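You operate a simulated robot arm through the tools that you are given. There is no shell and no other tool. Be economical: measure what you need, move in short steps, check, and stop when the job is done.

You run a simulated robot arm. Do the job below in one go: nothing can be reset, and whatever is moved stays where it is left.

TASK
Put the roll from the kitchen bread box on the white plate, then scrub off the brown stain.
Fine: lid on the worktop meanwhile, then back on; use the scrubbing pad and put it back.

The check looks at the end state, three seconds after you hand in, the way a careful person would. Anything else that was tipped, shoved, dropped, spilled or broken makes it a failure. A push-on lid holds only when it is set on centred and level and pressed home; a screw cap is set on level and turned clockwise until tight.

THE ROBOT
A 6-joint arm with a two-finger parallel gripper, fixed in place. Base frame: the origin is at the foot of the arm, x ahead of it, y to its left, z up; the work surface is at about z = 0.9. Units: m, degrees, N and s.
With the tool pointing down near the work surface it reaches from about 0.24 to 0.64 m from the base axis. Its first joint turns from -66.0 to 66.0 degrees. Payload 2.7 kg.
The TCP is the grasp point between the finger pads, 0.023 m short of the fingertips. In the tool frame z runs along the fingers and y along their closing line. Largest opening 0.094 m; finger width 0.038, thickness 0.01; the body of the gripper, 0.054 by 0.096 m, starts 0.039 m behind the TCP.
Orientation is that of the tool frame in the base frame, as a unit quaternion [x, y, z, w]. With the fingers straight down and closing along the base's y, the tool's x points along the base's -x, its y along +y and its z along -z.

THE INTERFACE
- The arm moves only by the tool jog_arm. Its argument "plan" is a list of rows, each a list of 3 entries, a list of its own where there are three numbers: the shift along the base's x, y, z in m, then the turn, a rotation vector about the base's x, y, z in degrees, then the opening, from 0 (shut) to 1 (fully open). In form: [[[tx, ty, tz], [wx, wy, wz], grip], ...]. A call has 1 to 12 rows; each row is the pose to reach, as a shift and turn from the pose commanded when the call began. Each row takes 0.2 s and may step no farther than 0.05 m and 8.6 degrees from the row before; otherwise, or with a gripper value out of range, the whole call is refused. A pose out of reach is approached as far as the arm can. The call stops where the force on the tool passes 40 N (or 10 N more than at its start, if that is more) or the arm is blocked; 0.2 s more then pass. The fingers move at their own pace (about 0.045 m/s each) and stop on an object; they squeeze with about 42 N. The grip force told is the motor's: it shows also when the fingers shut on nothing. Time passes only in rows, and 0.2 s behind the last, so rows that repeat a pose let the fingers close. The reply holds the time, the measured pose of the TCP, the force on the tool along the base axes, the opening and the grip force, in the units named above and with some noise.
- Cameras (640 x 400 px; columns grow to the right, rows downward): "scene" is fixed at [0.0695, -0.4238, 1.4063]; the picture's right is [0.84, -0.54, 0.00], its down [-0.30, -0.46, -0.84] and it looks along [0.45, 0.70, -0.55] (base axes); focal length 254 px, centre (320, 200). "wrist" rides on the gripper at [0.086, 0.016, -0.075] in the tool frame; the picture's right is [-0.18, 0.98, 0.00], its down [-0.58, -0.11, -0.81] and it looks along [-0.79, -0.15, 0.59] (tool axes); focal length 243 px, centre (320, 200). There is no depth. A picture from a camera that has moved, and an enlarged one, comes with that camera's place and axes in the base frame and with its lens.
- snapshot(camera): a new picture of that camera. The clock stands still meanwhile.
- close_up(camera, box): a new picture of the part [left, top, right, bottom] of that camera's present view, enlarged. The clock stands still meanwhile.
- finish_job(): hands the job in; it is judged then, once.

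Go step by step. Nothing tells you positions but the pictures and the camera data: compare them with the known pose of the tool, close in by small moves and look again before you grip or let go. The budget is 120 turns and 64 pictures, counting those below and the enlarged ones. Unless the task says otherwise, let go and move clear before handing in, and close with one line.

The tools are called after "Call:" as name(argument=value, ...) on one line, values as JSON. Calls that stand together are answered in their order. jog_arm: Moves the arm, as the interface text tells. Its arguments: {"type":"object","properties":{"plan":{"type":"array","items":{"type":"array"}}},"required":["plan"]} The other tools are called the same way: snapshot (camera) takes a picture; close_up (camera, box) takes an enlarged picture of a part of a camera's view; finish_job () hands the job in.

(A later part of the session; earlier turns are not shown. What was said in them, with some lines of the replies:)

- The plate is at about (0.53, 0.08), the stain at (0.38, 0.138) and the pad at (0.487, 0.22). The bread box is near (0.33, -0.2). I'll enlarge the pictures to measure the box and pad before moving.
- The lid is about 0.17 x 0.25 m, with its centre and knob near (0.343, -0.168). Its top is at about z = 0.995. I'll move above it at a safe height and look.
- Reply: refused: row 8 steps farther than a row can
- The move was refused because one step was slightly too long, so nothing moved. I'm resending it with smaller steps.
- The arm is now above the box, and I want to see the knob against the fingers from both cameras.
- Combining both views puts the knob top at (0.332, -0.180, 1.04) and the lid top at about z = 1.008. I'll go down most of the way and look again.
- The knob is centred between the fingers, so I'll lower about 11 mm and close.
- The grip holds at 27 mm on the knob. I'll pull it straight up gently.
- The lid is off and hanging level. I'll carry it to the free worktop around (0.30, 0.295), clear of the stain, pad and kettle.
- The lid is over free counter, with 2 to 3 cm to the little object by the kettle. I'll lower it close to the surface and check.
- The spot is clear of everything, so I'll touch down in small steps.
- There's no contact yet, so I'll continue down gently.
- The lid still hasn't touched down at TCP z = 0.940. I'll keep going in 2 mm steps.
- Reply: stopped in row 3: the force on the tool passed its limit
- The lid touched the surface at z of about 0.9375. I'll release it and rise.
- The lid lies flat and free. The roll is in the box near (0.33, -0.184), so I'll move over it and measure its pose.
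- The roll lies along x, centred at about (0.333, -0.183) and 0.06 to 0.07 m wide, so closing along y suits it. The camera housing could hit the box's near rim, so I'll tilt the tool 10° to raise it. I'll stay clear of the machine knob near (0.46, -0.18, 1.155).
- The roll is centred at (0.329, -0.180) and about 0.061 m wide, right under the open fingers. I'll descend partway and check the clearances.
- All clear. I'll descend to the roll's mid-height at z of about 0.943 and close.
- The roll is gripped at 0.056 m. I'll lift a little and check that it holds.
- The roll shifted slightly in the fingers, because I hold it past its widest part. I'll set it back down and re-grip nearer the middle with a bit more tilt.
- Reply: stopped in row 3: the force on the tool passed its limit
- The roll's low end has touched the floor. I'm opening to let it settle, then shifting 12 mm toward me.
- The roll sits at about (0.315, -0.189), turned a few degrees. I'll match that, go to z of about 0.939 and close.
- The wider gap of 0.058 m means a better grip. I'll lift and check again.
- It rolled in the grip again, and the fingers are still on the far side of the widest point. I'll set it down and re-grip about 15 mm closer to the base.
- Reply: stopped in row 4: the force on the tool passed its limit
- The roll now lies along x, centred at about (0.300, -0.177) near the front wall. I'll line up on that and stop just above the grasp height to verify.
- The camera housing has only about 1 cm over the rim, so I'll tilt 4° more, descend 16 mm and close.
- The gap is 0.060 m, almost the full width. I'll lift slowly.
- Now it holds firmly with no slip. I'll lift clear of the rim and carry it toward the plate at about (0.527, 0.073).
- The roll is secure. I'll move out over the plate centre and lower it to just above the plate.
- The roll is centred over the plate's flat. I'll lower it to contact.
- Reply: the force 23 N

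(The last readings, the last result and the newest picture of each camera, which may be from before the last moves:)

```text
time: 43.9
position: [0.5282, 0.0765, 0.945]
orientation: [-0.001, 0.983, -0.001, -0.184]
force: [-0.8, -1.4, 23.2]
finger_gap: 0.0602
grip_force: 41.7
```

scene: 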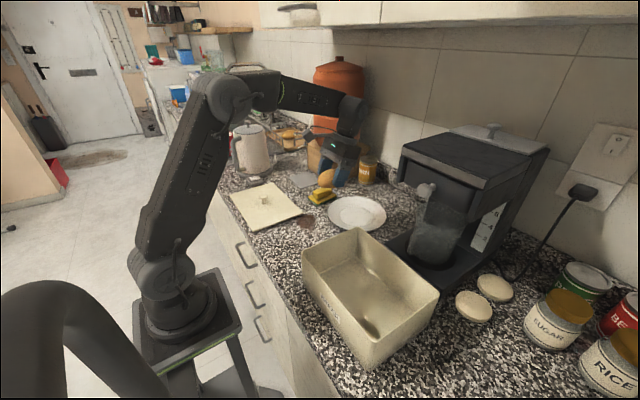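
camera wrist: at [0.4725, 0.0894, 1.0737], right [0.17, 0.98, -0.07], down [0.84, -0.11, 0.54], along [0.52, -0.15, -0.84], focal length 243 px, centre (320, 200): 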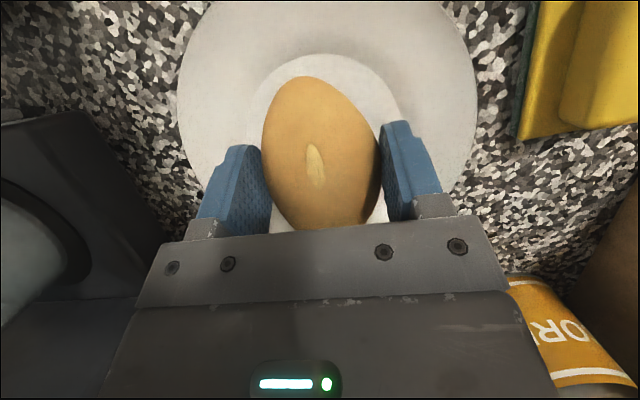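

The roll is on the plate. I'll open gently and rise.

Call:
jog_arm(plan=[[[0, 0, 0.002], [0, 0, 0], 0.65], [[0, 0, 0.002], [0, 0, 0], 0.75], [[0, 0, 0.002], [0, 0, 0], 0.85], [[0, 0, 0.002], [0, 0, 0], 0.9], [[0, 0, 0.02], [0, 0, 0], 0.9], [[0, 0, 0.05], [0, 0, 0], 0.9], [[0, 0, 0.09], [0, 0, 0], 1], [[0, 0, 0.13], [0, 0, 0], 1], [[0, 0, 0.16], [0, -8, 0], 1], [[-0.03, 0, 0.18], [0, -16, 0], 1], [[-0.07, 0, 0.2], [0, -21.5, 0], 1], [[-0.11, 0, 0.2], [0, -21.5, 0], 1]])

Call:
snapshot(camera="wrist")

```text
time: 46.5
position: [0.4164, 0.078, 1.1399]
orientation: [-0.001, 1.0, -0.001, 0.001]
force: [0.1, 0.0, 0.5]
finger_gap: 0.0941
grip_force: 0.1
```

```text
24 pictures are left
camera wrist: at [0.3284, 0.0939, 1.2145], right [0.18, 0.98, 0.0], down [0.58, -0.11, 0.81], along [0.79, -0.15, -0.59], focal length 243 px, centre (320, 200)
```

wrist: 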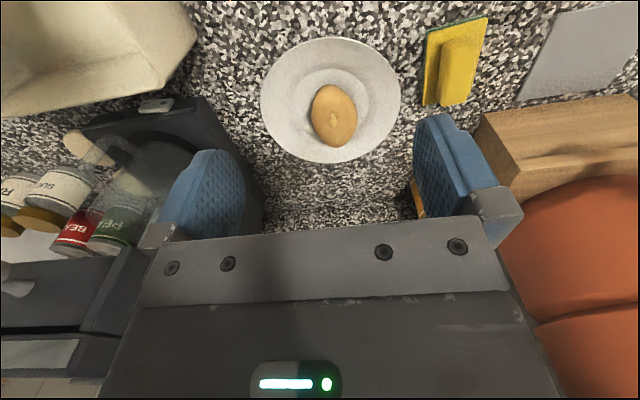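

The roll rests in the middle of the plate. Next I'll fetch the lid, whose knob is at about (0.301, 0.295).

Call:
jog_arm(plan=[[[-0.025, 0.035, 0], [0, 0, 0], 1], [[-0.05, 0.07, 0], [0, 0, 0], 1], [[-0.075, 0.105, 0], [0, 0, 0], 1], [[-0.1, 0.14, 0], [0, 0, 0], 1], [[-0.115, 0.18, 0], [0, 0, 0], 1], [[-0.115, 0.217, -0.02], [0, 0, 0], 0.9], [[-0.115, 0.217, -0.06], [0, 0, 0], 0.8], [[-0.115, 0.217, -0.1], [0, 0, 0], 0.7], [[-0.115, 0.217, -0.14], [0, 0, 0], 0.6], [[-0.115, 0.217, -0.17], [0, 0, 0], 0.6], [[-0.115, 0.217, -0.17], [0, 0, 0], 0.6]])

Call:
snapshot(camera="wrist")

```text
time: 48.9
position: [0.3053, 0.2938, 0.9728]
orientation: [0.0, 1.0, -0.001, 0.001]
force: [0.4, 0.1, -1.1]
finger_gap: 0.0565
grip_force: 0.1
```

```text
23 pictures are left
camera wrist: at [0.2165, 0.3097, 1.0474], right [0.18, 0.98, 0.0], down [0.58, -0.11, 0.81], along [0.79, -0.15, -0.59], focal length 243 px, centre (320, 200)
```

wrist: 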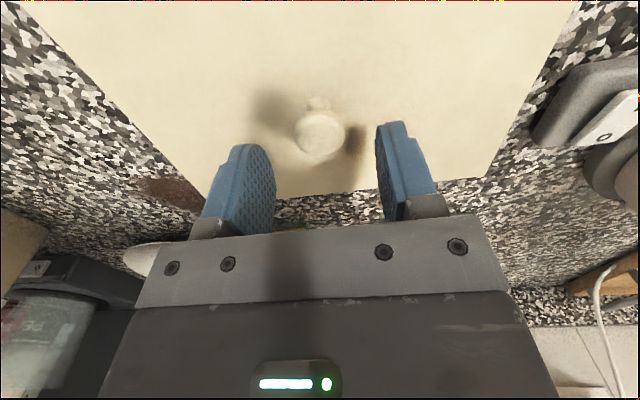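

The knob is aligned. I'll lower to the earlier grip height and close.

Call:
jog_arm(plan=[[[-0.003, 0.001, -0.015], [0, 0, 0], 0.6], [[-0.003, 0.001, -0.028], [0, 0, 0], 0.6], [[-0.003, 0.001, -0.034], [0, 0, 0], 0.6], [[-0.003, 0.001, -0.034], [0, 0, 0], 0.4], [[-0.003, 0.001, -0.034], [0, 0, 0], 0.2], [[-0.003, 0.001, -0.034], [0, 0, 0], 0], [[-0.003, 0.001, -0.034], [0, 0, 0], 0], [[-0.003, 0.001, -0.034], [0, 0, 0], 0]])

```text
time: 50.7
position: [0.3004, 0.2943, 0.9383]
orientation: [-0.001, 1.0, -0.001, 0.0]
force: [0.1, 1.0, 0.7]
finger_gap: 0.027
grip_force: 42.4
```

Call:
jog_arm(plan=[[[0, 0, 0.02], [0, 0, 0], 0], [[0, 0, 0.06], [0, 0, 0], 0], [[0, 0, 0.1], [0, 0, 0], 0], [[0, 0, 0.14], [0, 0, 0], 0], [[0, 0, 0.18], [0, 0, 0], 0], [[0, -0.04, 0.2], [0, 0, 0], 0], [[0, -0.08, 0.2], [0, 0, 0], 0], [[0, -0.12, 0.2], [0, 0, 0], 0], [[0, -0.16, 0.2], [0, 0, 0], 0], [[0, -0.2, 0.2], [0, 0, 0], 0], [[0, -0.24, 0.2], [0, 0, 0], 0], [[0, -0.28, 0.2], [0, 0, 0], 0]])

Call:
jog_arm(plan=[[[0.01, -0.04, 0], [0, 0, 0], 0], [[0.02, -0.08, 0], [0, 0, 0], 0], [[0.03, -0.12, 0], [0, 0, 0], 0], [[0.0335, -0.16, 0], [0, 0, 0], 0], [[0.0335, -0.1945, 0], [0, 0, 0], 0], [[0.0335, -0.1945, -0.03], [0, 0, 0], 0], [[0.0335, -0.1945, -0.06], [0, 0, 0], 0], [[0.0335, -0.1945, -0.06], [0, 0, 0], 0]])

Call:
close_up(camera="scene", box=[280, 200, 460, 380])

Call:
snapshot(camera="wrist")

```text
time: 53.3
position: [0.3012, 0.0128, 1.1367]
orientation: [-0.001, 1.0, -0.001, 0.001]
force: [1.0, -0.3, -2.9]
finger_gap: 0.0271
grip_force: 41.9
```

```text
time: 55.1
position: [0.3336, -0.1817, 1.0781]
orientation: [-0.001, 1.0, -0.001, 0.0]
force: [0.5, 0.3, -2.8]
finger_gap: 0.0273
grip_force: 41.5
```

```text
2.22 times, centred on (370, 290) of scene
camera zoom: at [0.0696, -0.4238, 1.4063], right [0.84, -0.54, 0.0], down [-0.3, -0.46, -0.84], along [0.45, 0.7, -0.55], focal length 564 px, centre (209, 0)
```

zoom: 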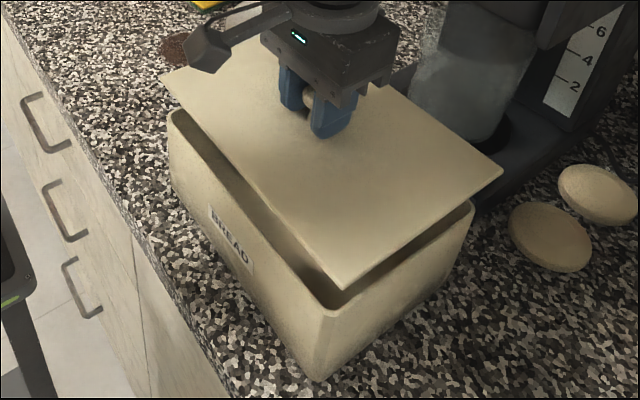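

```text
21 pictures are left
camera wrist: at [0.2459, -0.1651, 1.1533], right [0.18, 0.98, 0.0], down [0.58, -0.11, 0.81], along [0.79, -0.15, -0.59], focal length 243 px, centre (320, 200)
```

wrist: 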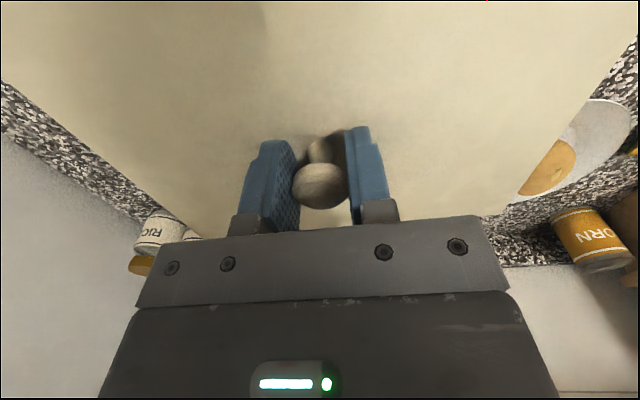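

The lid sits in the grip just as before and aligns with the box. I'll lower it onto the rim and press.

Call:
jog_arm(plan=[[[0, 0.001, -0.015], [0, 0, 0], 0], [[0, 0.001, -0.028], [0, 0, 0], 0], [[0, 0.001, -0.034], [0, 0, 0], 0], [[0, 0.001, -0.038], [0, 0, 0], 0], [[0, 0.001, -0.038], [0, 0, 0], 0]])

```text
time: 56.3
position: [0.3347, -0.1815, 1.0402]
orientation: [-0.001, 1.0, -0.002, 0.002]
force: [-3.0, -0.6, 14.1]
finger_gap: 0.0269
grip_force: 42.0
```

Contact is starting at z = 1.040, and the seated height was 1.036. I'll press on in small steps.

Call:
jog_arm(plan=[[[0, 0, -0.001], [0, 0, 0], 0], [[0, 0, -0.002], [0, 0, 0], 0], [[0, 0, -0.003], [0, 0, 0], 0], [[0, 0, -0.004], [0, 0, 0], 0], [[0, 0, -0.005], [0, 0, 0], 0], [[0, 0, -0.006], [0, 0, 0], 0]])

Call:
close_up(camera="scene", box=[280, 200, 460, 380])

```text
time: 57.3
position: [0.3344, -0.1806, 1.0381]
orientation: [-0.001, 1.0, -0.003, 0.002]
force: [-0.7, -0.5, 3.0]
finger_gap: 0.0273
grip_force: 42.4
stopped in row 4: the force on the tool passed its limit (the readings are from after the stop); the commanded pose is now the measured one
```

```text
2.22 times, centred on (370, 290) of scene
camera zoom: at [0.0695, -0.4238, 1.4063], right [0.84, -0.54, 0.0], down [-0.3, -0.46, -0.84], along [0.45, 0.7, -0.55], focal length 564 px, centre (209, 0)
```

zoom: 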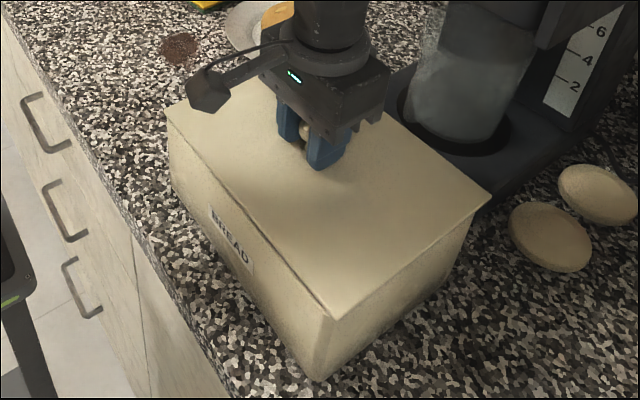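

The right-hand corner looks high and the lid sits about 3 mm too far toward +x. I'll raise it slightly, shift it back and press again.

Call:
jog_arm(plan=[[[0, 0, 0.004], [0, 0, 0], 0], [[0, 0, 0.008], [0, 0, 0], 0], [[-0.003, 0.001, 0.008], [0, 0, 0], 0], [[-0.003, 0.001, 0.004], [0, 0, 0], 0], [[-0.003, 0.001, 0.001], [0, 0, 0], 0], [[-0.003, 0.001, 0.001], [0, 0, 0], 0]])

Call:
close_up(camera="scene", box=[280, 200, 460, 380])

```text
time: 58.7
position: [0.3311, -0.1804, 1.0379]
orientation: [0.0, 1.0, -0.002, 0.002]
force: [0.5, -0.4, 0.4]
finger_gap: 0.0269
grip_force: 41.9
```

```text
2.22 times, centred on (370, 290) of scene
camera zoom: at [0.0696, -0.4238, 1.4063], right [0.84, -0.54, 0.0], down [-0.3, -0.46, -0.84], along [0.45, 0.7, -0.55], focal length 564 px, centre (209, 0)
```

zoom: 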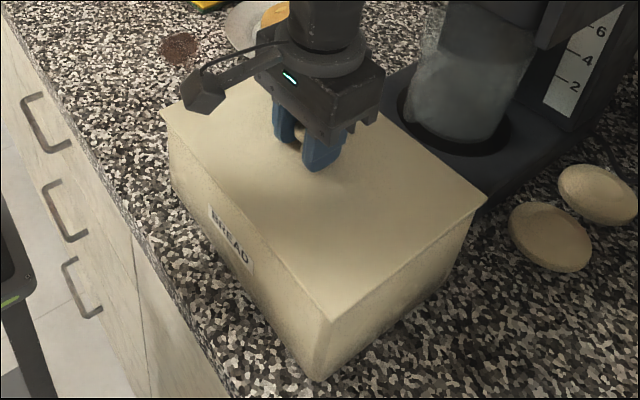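

That's better aligned. I'll press down now.

Call:
jog_arm(plan=[[[0, 0, -0.001], [0, 0, 0], 0], [[0, 0, -0.002], [0, 0, 0], 0], [[0, 0, -0.003], [0, 0, 0], 0], [[0, 0, -0.004], [0, 0, 0], 0], [[0, 0, -0.005], [0, 0, 0], 0], [[0, 0, -0.006], [0, 0, 0], 0]])

Call:
close_up(camera="scene", box=[280, 200, 460, 380])

```text
time: 60.1
position: [0.3325, -0.1803, 1.034]
orientation: [-0.001, 1.0, -0.002, 0.003]
force: [1.3, 2.2, 17.2]
finger_gap: 0.0269
grip_force: 42.1
```

```text
2.22 times, centred on (370, 290) of scene
camera zoom: at [0.0694, -0.4237, 1.4063], right [0.84, -0.54, 0.0], down [-0.3, -0.46, -0.84], along [0.45, 0.7, -0.55], focal length 564 px, centre (209, 0)
```

zoom: 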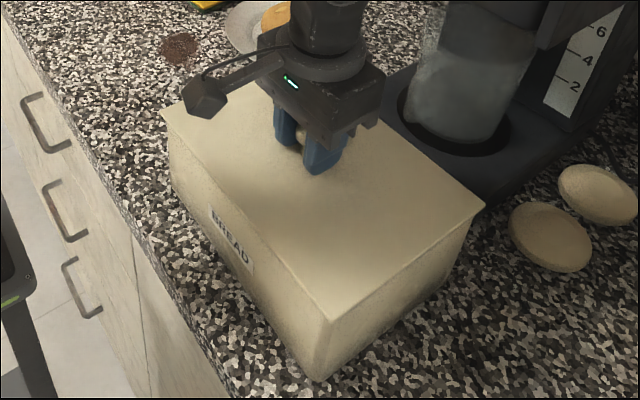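

The corners now match the original seated lid. I'll press once more, release, and push on the knob top with the closed fingers to make sure.

Call:
jog_arm(plan=[[[0, 0, -0.002], [0, 0, 0], 0], [[0, 0, -0.004], [0, 0, 0], 0], [[0, 0, -0.006], [0, 0, 0], 0], [[0, 0, -0.008], [0, 0, 0], 0]])

Call:
jog_arm(plan=[[[0, 0, 0], [0, 0, 0], 0.3], [[0, 0, 0], [0, 0, 0], 0.6], [[0, 0, 0.002], [0, 0, 0], 0.6], [[0, 0, 0.03], [0, 0, 0], 0.6], [[0, 0, 0.05], [0, 0, 0], 0.3], [[0, 0, 0.05], [0, 0, 0], 0], [[0, 0, 0.05], [0, 0, 0], 0], [[0, 0, 0.05], [0, 0, 0], 0]])

```text
time: 60.6
position: [0.332, -0.1796, 1.0346]
orientation: [-0.001, 1.0, -0.004, 0.004]
force: [0.5, 0.2, 2.5]
finger_gap: 0.0273
grip_force: 41.9
stopped in row 2: the force on the tool passed its limit (the readings are from after the stop); the commanded pose is now the measured one
```

```text
time: 62.4
position: [0.3321, -0.179, 1.0842]
orientation: [-0.001, 1.0, -0.004, 0.003]
force: [0.5, 0.2, -1.0]
finger_gap: 0.0
grip_force: 34.3
```

Call:
jog_arm(plan=[[[0, 0, -0.012], [0, 0, 0], 0], [[0, 0, -0.018], [0, 0, 0], 0], [[0, 0, -0.021], [0, 0, 0], 0], [[0, 0, -0.024], [0, 0, 0], 0], [[0, 0, -0.027], [0, 0, 0], 0], [[0, 0, -0.03], [0, 0, 0], 0]])

Call:
jog_arm(plan=[[[0, 0, 0.02], [0, 0, 0], 0], [[0, 0, 0.06], [0, 0, 0], 0.5], [[0, 0, 0.1], [0, 0, 0], 1], [[0, 0.04, 0.1], [0, 0, 0], 1], [[0, 0.08, 0.1], [0, 0, 0], 1], [[0, 0.12, 0.1], [0, 0, 0], 1], [[0, 0.16, 0.1], [0, 0, 0], 1], [[0, 0.2, 0.1], [0, 0, 0], 1], [[0.02, 0.24, 0.1], [0, 0, 0], 1], [[0.04, 0.28, 0.1], [0, 0, 0], 1], [[0.06, 0.32, 0.1], [0, 0, 0], 1]])

Call:
snapshot(camera="wrist")

Call:
close_up(camera="scene", box=[280, 200, 460, 380])

```text
time: 63.4
position: [0.3339, -0.1801, 1.0649]
orientation: [-0.001, 1.0, -0.006, 0.007]
force: [-0.6, 1.4, 4.6]
finger_gap: 0.0002
grip_force: 42.0
stopped in row 5: the force on the tool passed its limit (the readings are from after the stop); the commanded pose is now the measured one
```

```text
time: 65.8
position: [0.3925, 0.1427, 1.1625]
orientation: [0.0, 1.0, -0.005, 0.006]
force: [0.1, 0.4, -0.5]
finger_gap: 0.0939
grip_force: 0.1
```

```text
17 pictures are left
camera wrist: at [0.3039, 0.1584, 1.2371], right [0.18, 0.98, -0.01], down [0.57, -0.1, 0.81], along [0.8, -0.15, -0.58], focal length 243 px, centre (320, 200)
```

wrist: 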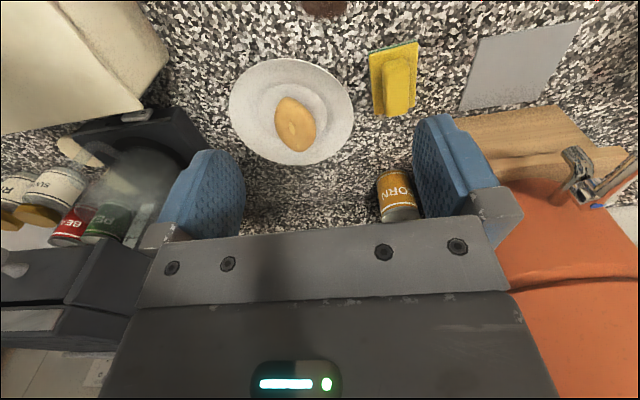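

```text
2.22 times, centred on (370, 290) of scene
camera zoom: at [0.0695, -0.4238, 1.4063], right [0.84, -0.54, 0.0], down [-0.3, -0.46, -0.84], along [0.45, 0.7, -0.55], focal length 564 px, centre (209, 0)
```

zoom: 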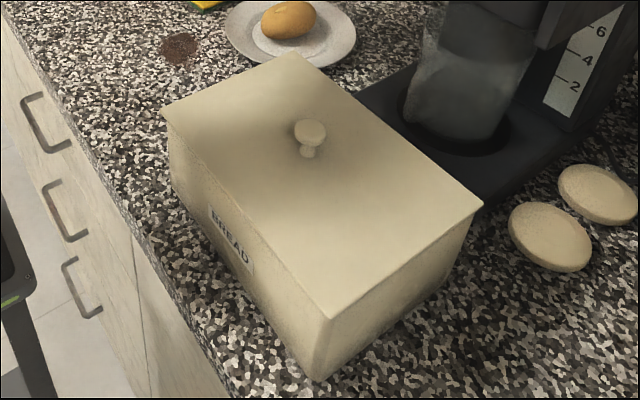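

The lid is seated as at the start, and the roll is on the plate. The pad's base is about 0.09 x 0.056 m, centred at (0.491, 0.221), with its handle along x. I'll go above it and check.

Call:
jog_arm(plan=[[[0.03, 0.025, -0.02], [0.57, 0.69, 0], 1], [[0.06, 0.05, -0.05], [0.57, 0.69, 0], 0.9], [[0.0975, 0.078, -0.07], [0.57, 0.69, 0], 0.7], [[0.0975, 0.078, -0.11], [0.57, 0.69, 0], 0.6], [[0.0975, 0.078, -0.15], [0.57, 0.69, 0], 0.6], [[0.0975, 0.078, -0.17], [0.57, 0.69, 0], 0.6], [[0.0975, 0.078, -0.17], [0.57, 0.69, 0], 0.6]])

Call:
snapshot(camera="wrist")

Call:
close_up(camera="scene", box=[260, 130, 400, 250])

```text
refused: row 3 steps farther than a row can; nothing moved
```

```text
15 pictures are left
camera wrist: at [0.3039, 0.1584, 1.2371], right [0.18, 0.98, -0.01], down [0.57, -0.1, 0.81], along [0.8, -0.15, -0.58], focal length 243 px, centre (320, 200)
```

wrist: 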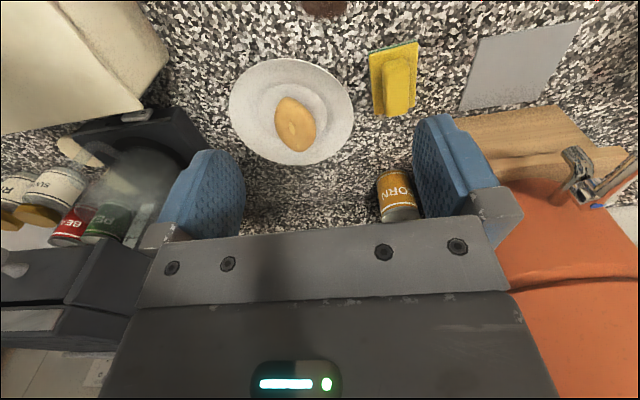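

```text
3.33 times, centred on (330, 190) of scene
camera zoom: at [0.0695, -0.4238, 1.4063], right [0.84, -0.54, 0.0], down [-0.3, -0.46, -0.84], along [0.45, 0.7, -0.55], focal length 846 px, centre (287, 233)
```

zoom: 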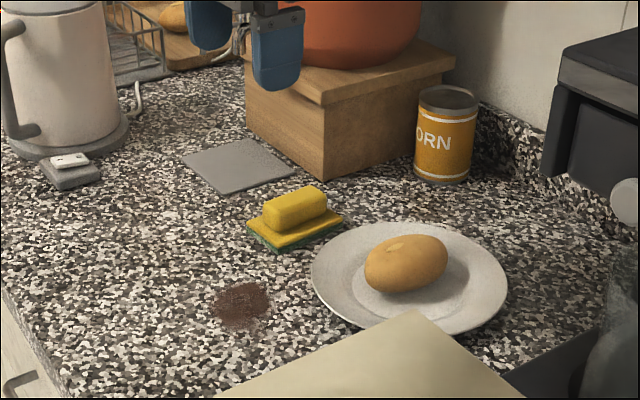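

A step was too long again, so nothing moved. I'm resending with shorter rows.

Call:
jog_arm(plan=[[[0.025, 0.02, -0.015], [0.57, 0.69, 0], 1], [[0.05, 0.04, -0.03], [0.57, 0.69, 0], 0.9], [[0.075, 0.06, -0.045], [0.57, 0.69, 0], 0.8], [[0.0975, 0.078, -0.06], [0.57, 0.69, 0], 0.7], [[0.0975, 0.078, -0.1], [0.57, 0.69, 0], 0.6], [[0.0975, 0.078, -0.14], [0.57, 0.69, 0], 0.6], [[0.0975, 0.078, -0.17], [0.57, 0.69, 0], 0.6], [[0.0975, 0.078, -0.17], [0.57, 0.69, 0], 0.6]])

```text
time: 67.6
position: [0.4899, 0.2192, 0.9921]
orientation: [-0.001, 1.0, 0.0, 0.0]
force: [-0.7, 0.3, 0.0]
finger_gap: 0.0565
grip_force: 0.1
```

Call:
snapshot(camera="wrist")

```text
13 pictures are left
camera wrist: at [0.4036, 0.2352, 1.0671], right [0.18, 0.98, 0.0], down [0.58, -0.11, 0.81], along [0.79, -0.15, -0.59], focal length 243 px, centre (320, 200)
```

wrist: 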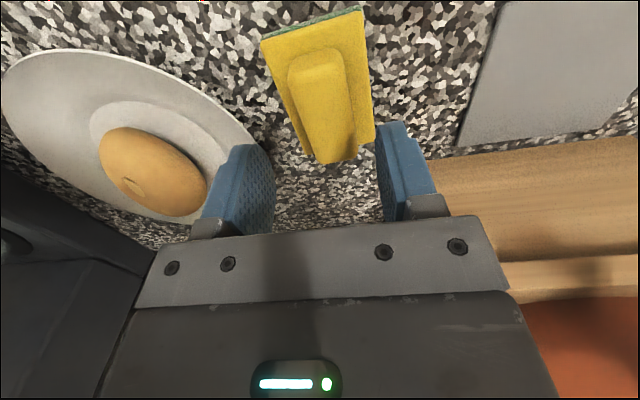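

The handle lies along x at y of about 0.2245, 27 mm wide and reaching about z = 0.943. I'll lower on it to z of about 0.945 and grip.

Call:
jog_arm(plan=[[[-0.003, 0.005, -0.02], [0, 0, 0], 0.6], [[-0.003, 0.005, -0.035], [0, 0, 0], 0.6], [[-0.003, 0.005, -0.043], [0, 0, 0], 0.6], [[-0.003, 0.005, -0.048], [0, 0, 0], 0.6], [[-0.003, 0.005, -0.048], [0, 0, 0], 0.4], [[-0.003, 0.005, -0.048], [0, 0, 0], 0.25], [[-0.003, 0.005, -0.048], [0, 0, 0], 0.15], [[-0.003, 0.005, -0.048], [0, 0, 0], 0.15]])

Call:
snapshot(camera="wrist")

```text
time: 69.4
position: [0.4878, 0.2234, 0.9447]
orientation: [0.0, 1.0, 0.0, 0.0]
force: [-0.3, 0.3, 0.8]
finger_gap: 0.0309
grip_force: 42.2
```

```text
12 pictures are left
camera wrist: at [0.4005, 0.2399, 1.0195], right [0.18, 0.98, 0.0], down [0.58, -0.11, 0.81], along [0.79, -0.15, -0.59], focal length 243 px, centre (320, 200)
```

wrist: 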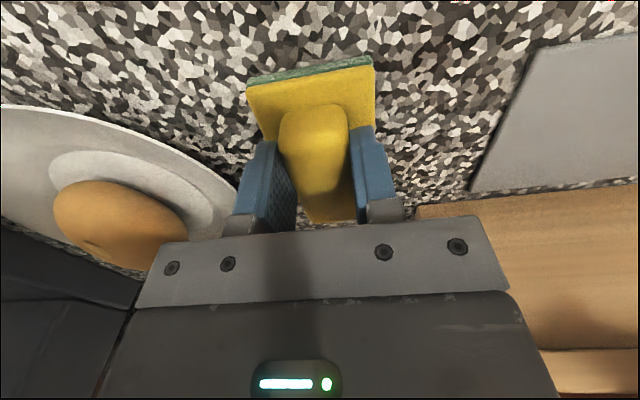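

The pad is gripped at its home pose, TCP (0.488, 0.2235, 0.9447). I'll lift it and carry it over the stain, centred at about (0.38, 0.14), keeping clear of the plate rim.

Call:
jog_arm(plan=[[[0, 0, 0.02], [0, 0, 0], 0.15], [[0, 0, 0.05], [0, 0, 0], 0.15], [[-0.035, -0.01, 0.05], [0, 0, 0], 0.15], [[-0.07, -0.03, 0.05], [0, 0, 0], 0.15], [[-0.1, -0.055, 0.05], [0, 0, 0], 0.15], [[-0.126, -0.083, 0.05], [0, 0, 0], 0.15], [[-0.126, -0.083, 0.03], [0, 0, 0], 0.15], [[-0.126, -0.083, 0.012], [0, 0, 0], 0.15], [[-0.126, -0.083, 0.012], [0, 0, 0], 0.15]])

Call:
snapshot(camera="wrist")

```text
time: 71.4
position: [0.3616, 0.141, 0.9559]
orientation: [-0.002, 1.0, 0.0, 0.0]
force: [-0.1, 0.1, -0.3]
finger_gap: 0.0312
grip_force: 42.4
```

```text
11 pictures are left
camera wrist: at [0.2744, 0.1574, 1.0309], right [0.18, 0.98, 0.0], down [0.58, -0.11, 0.81], along [0.79, -0.15, -0.59], focal length 243 px, centre (320, 200)
```

wrist: 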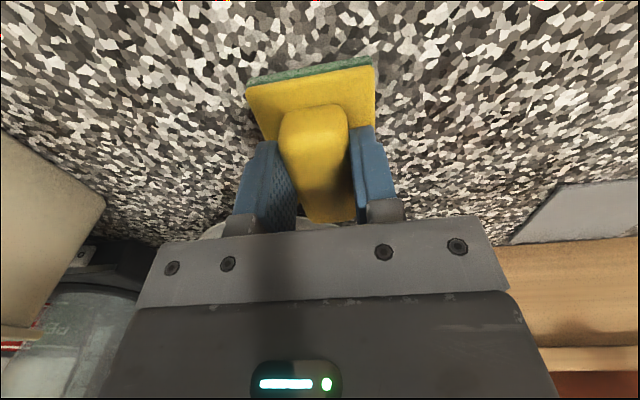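

The pad covers the stain from above and holds steady. I'll lower to a light press.

Call:
jog_arm(plan=[[[0, 0, -0.006], [0, 0, 0], 0.15], [[0, 0, -0.01], [0, 0, 0], 0.15], [[0, 0, -0.012], [0, 0, 0], 0.15], [[0, 0, -0.013], [0, 0, 0], 0.15], [[0, 0, -0.013], [0, 0, 0], 0.15]])

```text
time: 72.6
position: [0.361, 0.1415, 0.9452]
orientation: [0.0, 1.0, 0.0, 0.001]
force: [-0.4, -0.1, -0.1]
finger_gap: 0.0309
grip_force: 41.6
```

Call:
jog_arm(plan=[[[0, 0, -0.001], [0, 0, 0], 0.15], [[0, 0, -0.002], [0, 0, 0], 0.15], [[0, 0, -0.003], [0, 0, 0], 0.15], [[0, 0, -0.003], [0, 0, 0], 0.15]])

```text
time: 73.6
position: [0.3625, 0.1407, 0.9439]
orientation: [0.0, 1.0, 0.001, 0.003]
force: [-8.3, -7.9, 36.8]
finger_gap: 0.0312
grip_force: 42.2
```

That is a firm press at 37 N, so I'll ease off about 1.5 mm and scrub back and forth over the stain.

Call:
jog_arm(plan=[[[0, 0, 0.0015], [0, 0, 0], 0.15], [[-0.022, 0, 0.0015], [0, 0, 0], 0.15], [[0.004, 0, 0.0015], [0, 0, 0], 0.15], [[-0.022, -0.015, 0.0015], [0, 0, 0], 0.15], [[0, -0.02, 0.0015], [0, 0, 0], 0.15], [[-0.022, -0.02, 0.0015], [0, 0, 0], 0.15], [[0.004, 0, 0.0015], [0, 0, 0], 0.15], [[-0.02, 0.02, 0.0015], [0, 0, 0], 0.15], [[0.006, 0.024, 0.0015], [0, 0, 0], 0.15], [[-0.02, 0.024, 0.0015], [0, 0, 0], 0.15], [[0.004, 0.01, 0.0015], [0, 0, 0], 0.15], [[-0.01, 0, 0.0015], [0, 0, 0], 0.15]])

```text
time: 76.2
position: [0.3518, 0.1383, 0.9428]
orientation: [-0.001, 1.0, -0.001, -0.001]
force: [0.5, -0.1, -0.4]
finger_gap: 0.0311
grip_force: 42.0
```

The pressure faded, so I'll press down a little more while stroking.

Call:
jog_arm(plan=[[[0, 0, -0.001], [0, 0, 0], 0.15], [[0, 0, -0.0015], [0, 0, 0], 0.15], [[0, 0, -0.002], [0, 0, 0], 0.15], [[0, 0, -0.002], [0, 0, 0], 0.15]])

```text
time: 77.2
position: [0.3522, 0.1413, 0.9429]
orientation: [-0.001, 1.0, 0.0, 0.002]
force: [-8.1, -3.3, 34.1]
finger_gap: 0.031
grip_force: 41.9
```

Call:
jog_arm(plan=[[[0, 0, 0.0008], [0, 0, 0], 0.15], [[-0.012, 0, 0.0008], [0, 0, 0], 0.15], [[0.012, 0, 0.0008], [0, 0, 0], 0.15], [[-0.012, -0.012, 0.0008], [0, 0, 0], 0.15], [[0.012, -0.02, 0.0008], [0, 0, 0], 0.15], [[-0.012, -0.024, 0.0008], [0, 0, 0], 0.15], [[0.014, 0, 0.0008], [0, 0, 0], 0.15], [[-0.012, 0.012, 0.0008], [0, 0, 0], 0.15], [[0.016, 0.022, 0.0008], [0, 0, 0], 0.15], [[-0.012, 0.026, 0.0008], [0, 0, 0], 0.15], [[0.016, 0.012, 0.0008], [0, 0, 0], 0.15], [[0, 0, 0.0008], [0, 0, 0], 0.15]])

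Call:
jog_arm(plan=[[[0, 0, 0.02], [0, 0, 0], 0.15], [[0.02, 0.03, 0.05], [0, 0, 0], 0.15], [[0.04, 0.06, 0.05], [0, 0, 0], 0.15], [[0.07, 0.083, 0.05], [0, 0, 0], 0.15], [[0.1, 0.083, 0.05], [0, 0, 0], 0.15], [[0.135, 0.083, 0.05], [0, 0, 0], 0.15], [[0.135, 0.083, 0.05], [0, 0, 0], 0.15]])

Call:
close_up(camera="scene", box=[250, 150, 410, 260])

```text
time: 79.8
position: [0.3505, 0.14, 0.943]
orientation: [0.0, 1.0, -0.001, -0.001]
force: [1.0, 0.6, 1.2]
finger_gap: 0.031
grip_force: 42.0
```

```text
time: 81.4
position: [0.4866, 0.2224, 0.9943]
orientation: [-0.001, 1.0, -0.001, 0.0]
force: [-0.4, 0.8, -0.1]
finger_gap: 0.031
grip_force: 42.1
```

```text
3.64 times, centred on (330, 205) of scene
camera zoom: at [0.0695, -0.4238, 1.4063], right [0.84, -0.54, 0.0], down [-0.3, -0.46, -0.84], along [0.45, 0.7, -0.55], focal length 923 px, centre (284, 182)
```

zoom: 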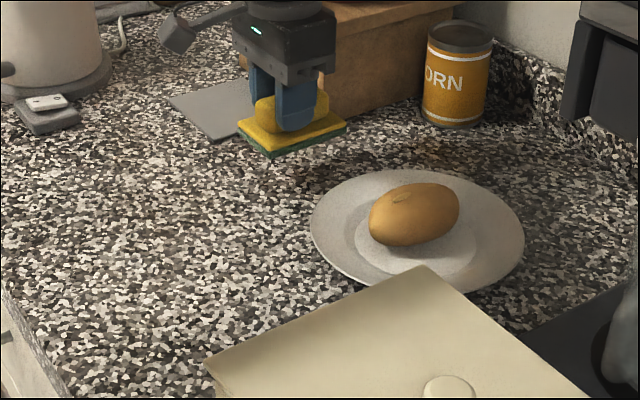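

The stain looks gone. I'll put the pad back at its home spot.

Call:
jog_arm(plan=[[[0.001, 0.001, -0.02], [0, 0, 0], 0.15], [[0.001, 0.001, -0.04], [0, 0, 0], 0.15], [[0.001, 0.001, -0.047], [0, 0, 0], 0.15], [[0.001, 0.001, -0.05], [0, 0, 0], 0.15], [[0.001, 0.001, -0.05], [0, 0, 0], 0.15]])

```text
time: 82.6
position: [0.4871, 0.2243, 0.9434]
orientation: [-0.001, 1.0, 0.0, 0.0]
force: [0.0, 1.4, 1.4]
finger_gap: 0.0313
grip_force: 42.1
```

It's resting on the counter now. I'll release, rise straight up, move clear and check.

Call:
jog_arm(plan=[[[0, 0, 0], [0, 0, 0], 0.4], [[0, 0, 0], [0, 0, 0], 0.55], [[0, 0, 0.001], [0, 0, 0], 0.6], [[0, 0, 0.03], [0, 0, 0], 0.6], [[0, 0, 0.07], [0, 0, 0], 0.7], [[0, 0, 0.11], [0, 0, 0], 0.8], [[0, 0, 0.15], [0, 0, 0], 1], [[-0.03, 0, 0.19], [0, 0, 0], 1], [[-0.06, 0, 0.22], [0, 0, 0], 1], [[-0.1, -0.01, 0.24], [0, 0, 0], 1], [[-0.14, -0.02, 0.26], [0, 0, 0], 1], [[-0.14, -0.02, 0.26], [0, 0, 0], 1]])

Call:
snapshot(camera="scene")

Call:
close_up(camera="wrist", box=[200, 0, 520, 200])

Call:
close_up(camera="scene", box=[280, 200, 460, 380])

```text
time: 85.2
position: [0.3481, 0.2045, 1.2011]
orientation: [-0.001, 1.0, 0.0, 0.0]
force: [0.6, 0.5, 1.0]
finger_gap: 0.094
grip_force: 0.1
```

```text
9 pictures are left
```

scene: 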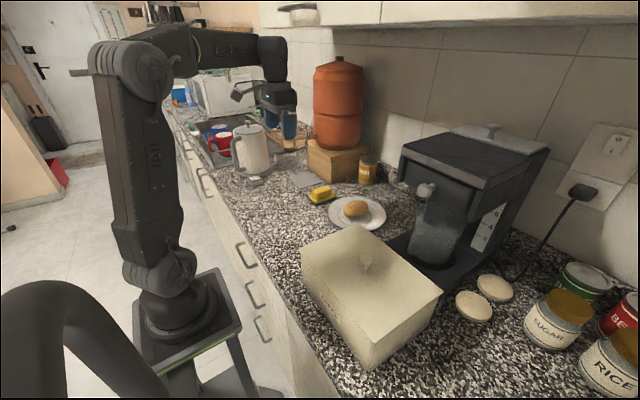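

```text
2.00 times, centred on (360, 100) of wrist
camera zoom: at [0.2611, 0.2207, 1.2766], right [0.18, 0.98, 0.0], down [0.58, -0.11, 0.81], along [0.79, -0.15, -0.59], focal length 485 px, centre (240, 400)
```

zoom: 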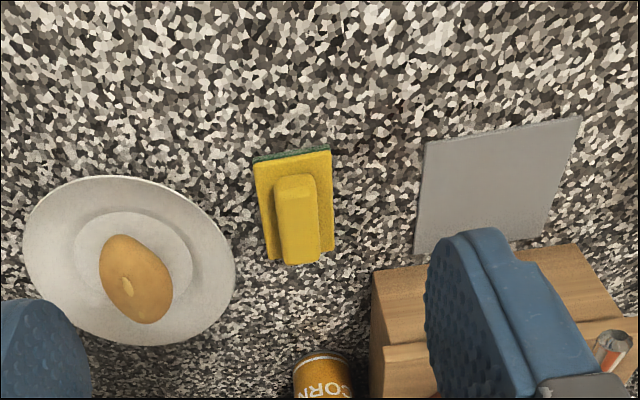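

```text
2.22 times, centred on (370, 290) of scene
camera zoom: at [0.0695, -0.4238, 1.4063], right [0.84, -0.54, 0.0], down [-0.3, -0.46, -0.84], along [0.45, 0.7, -0.55], focal length 564 px, centre (209, 0)
```

zoom: 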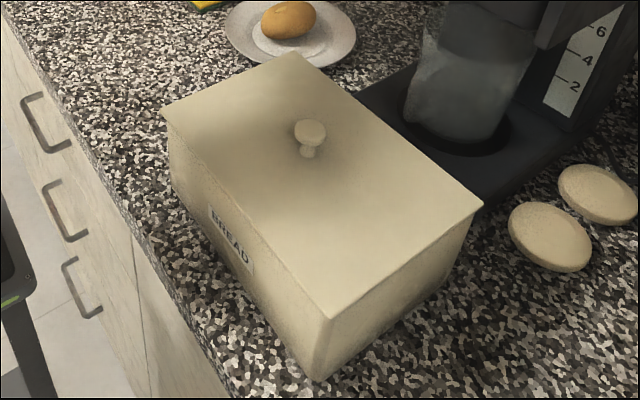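

The roll is on the plate, the lid is seated and the stain is gone. The pad is back in its place and the arm is clear, so I'm handing in.

Call:
finish_job()

```text
The job is handed in.
```

I put the roll on the white plate, pressed the lid back on the bread box, scrubbed off the brown stain and returned the pad to its place.
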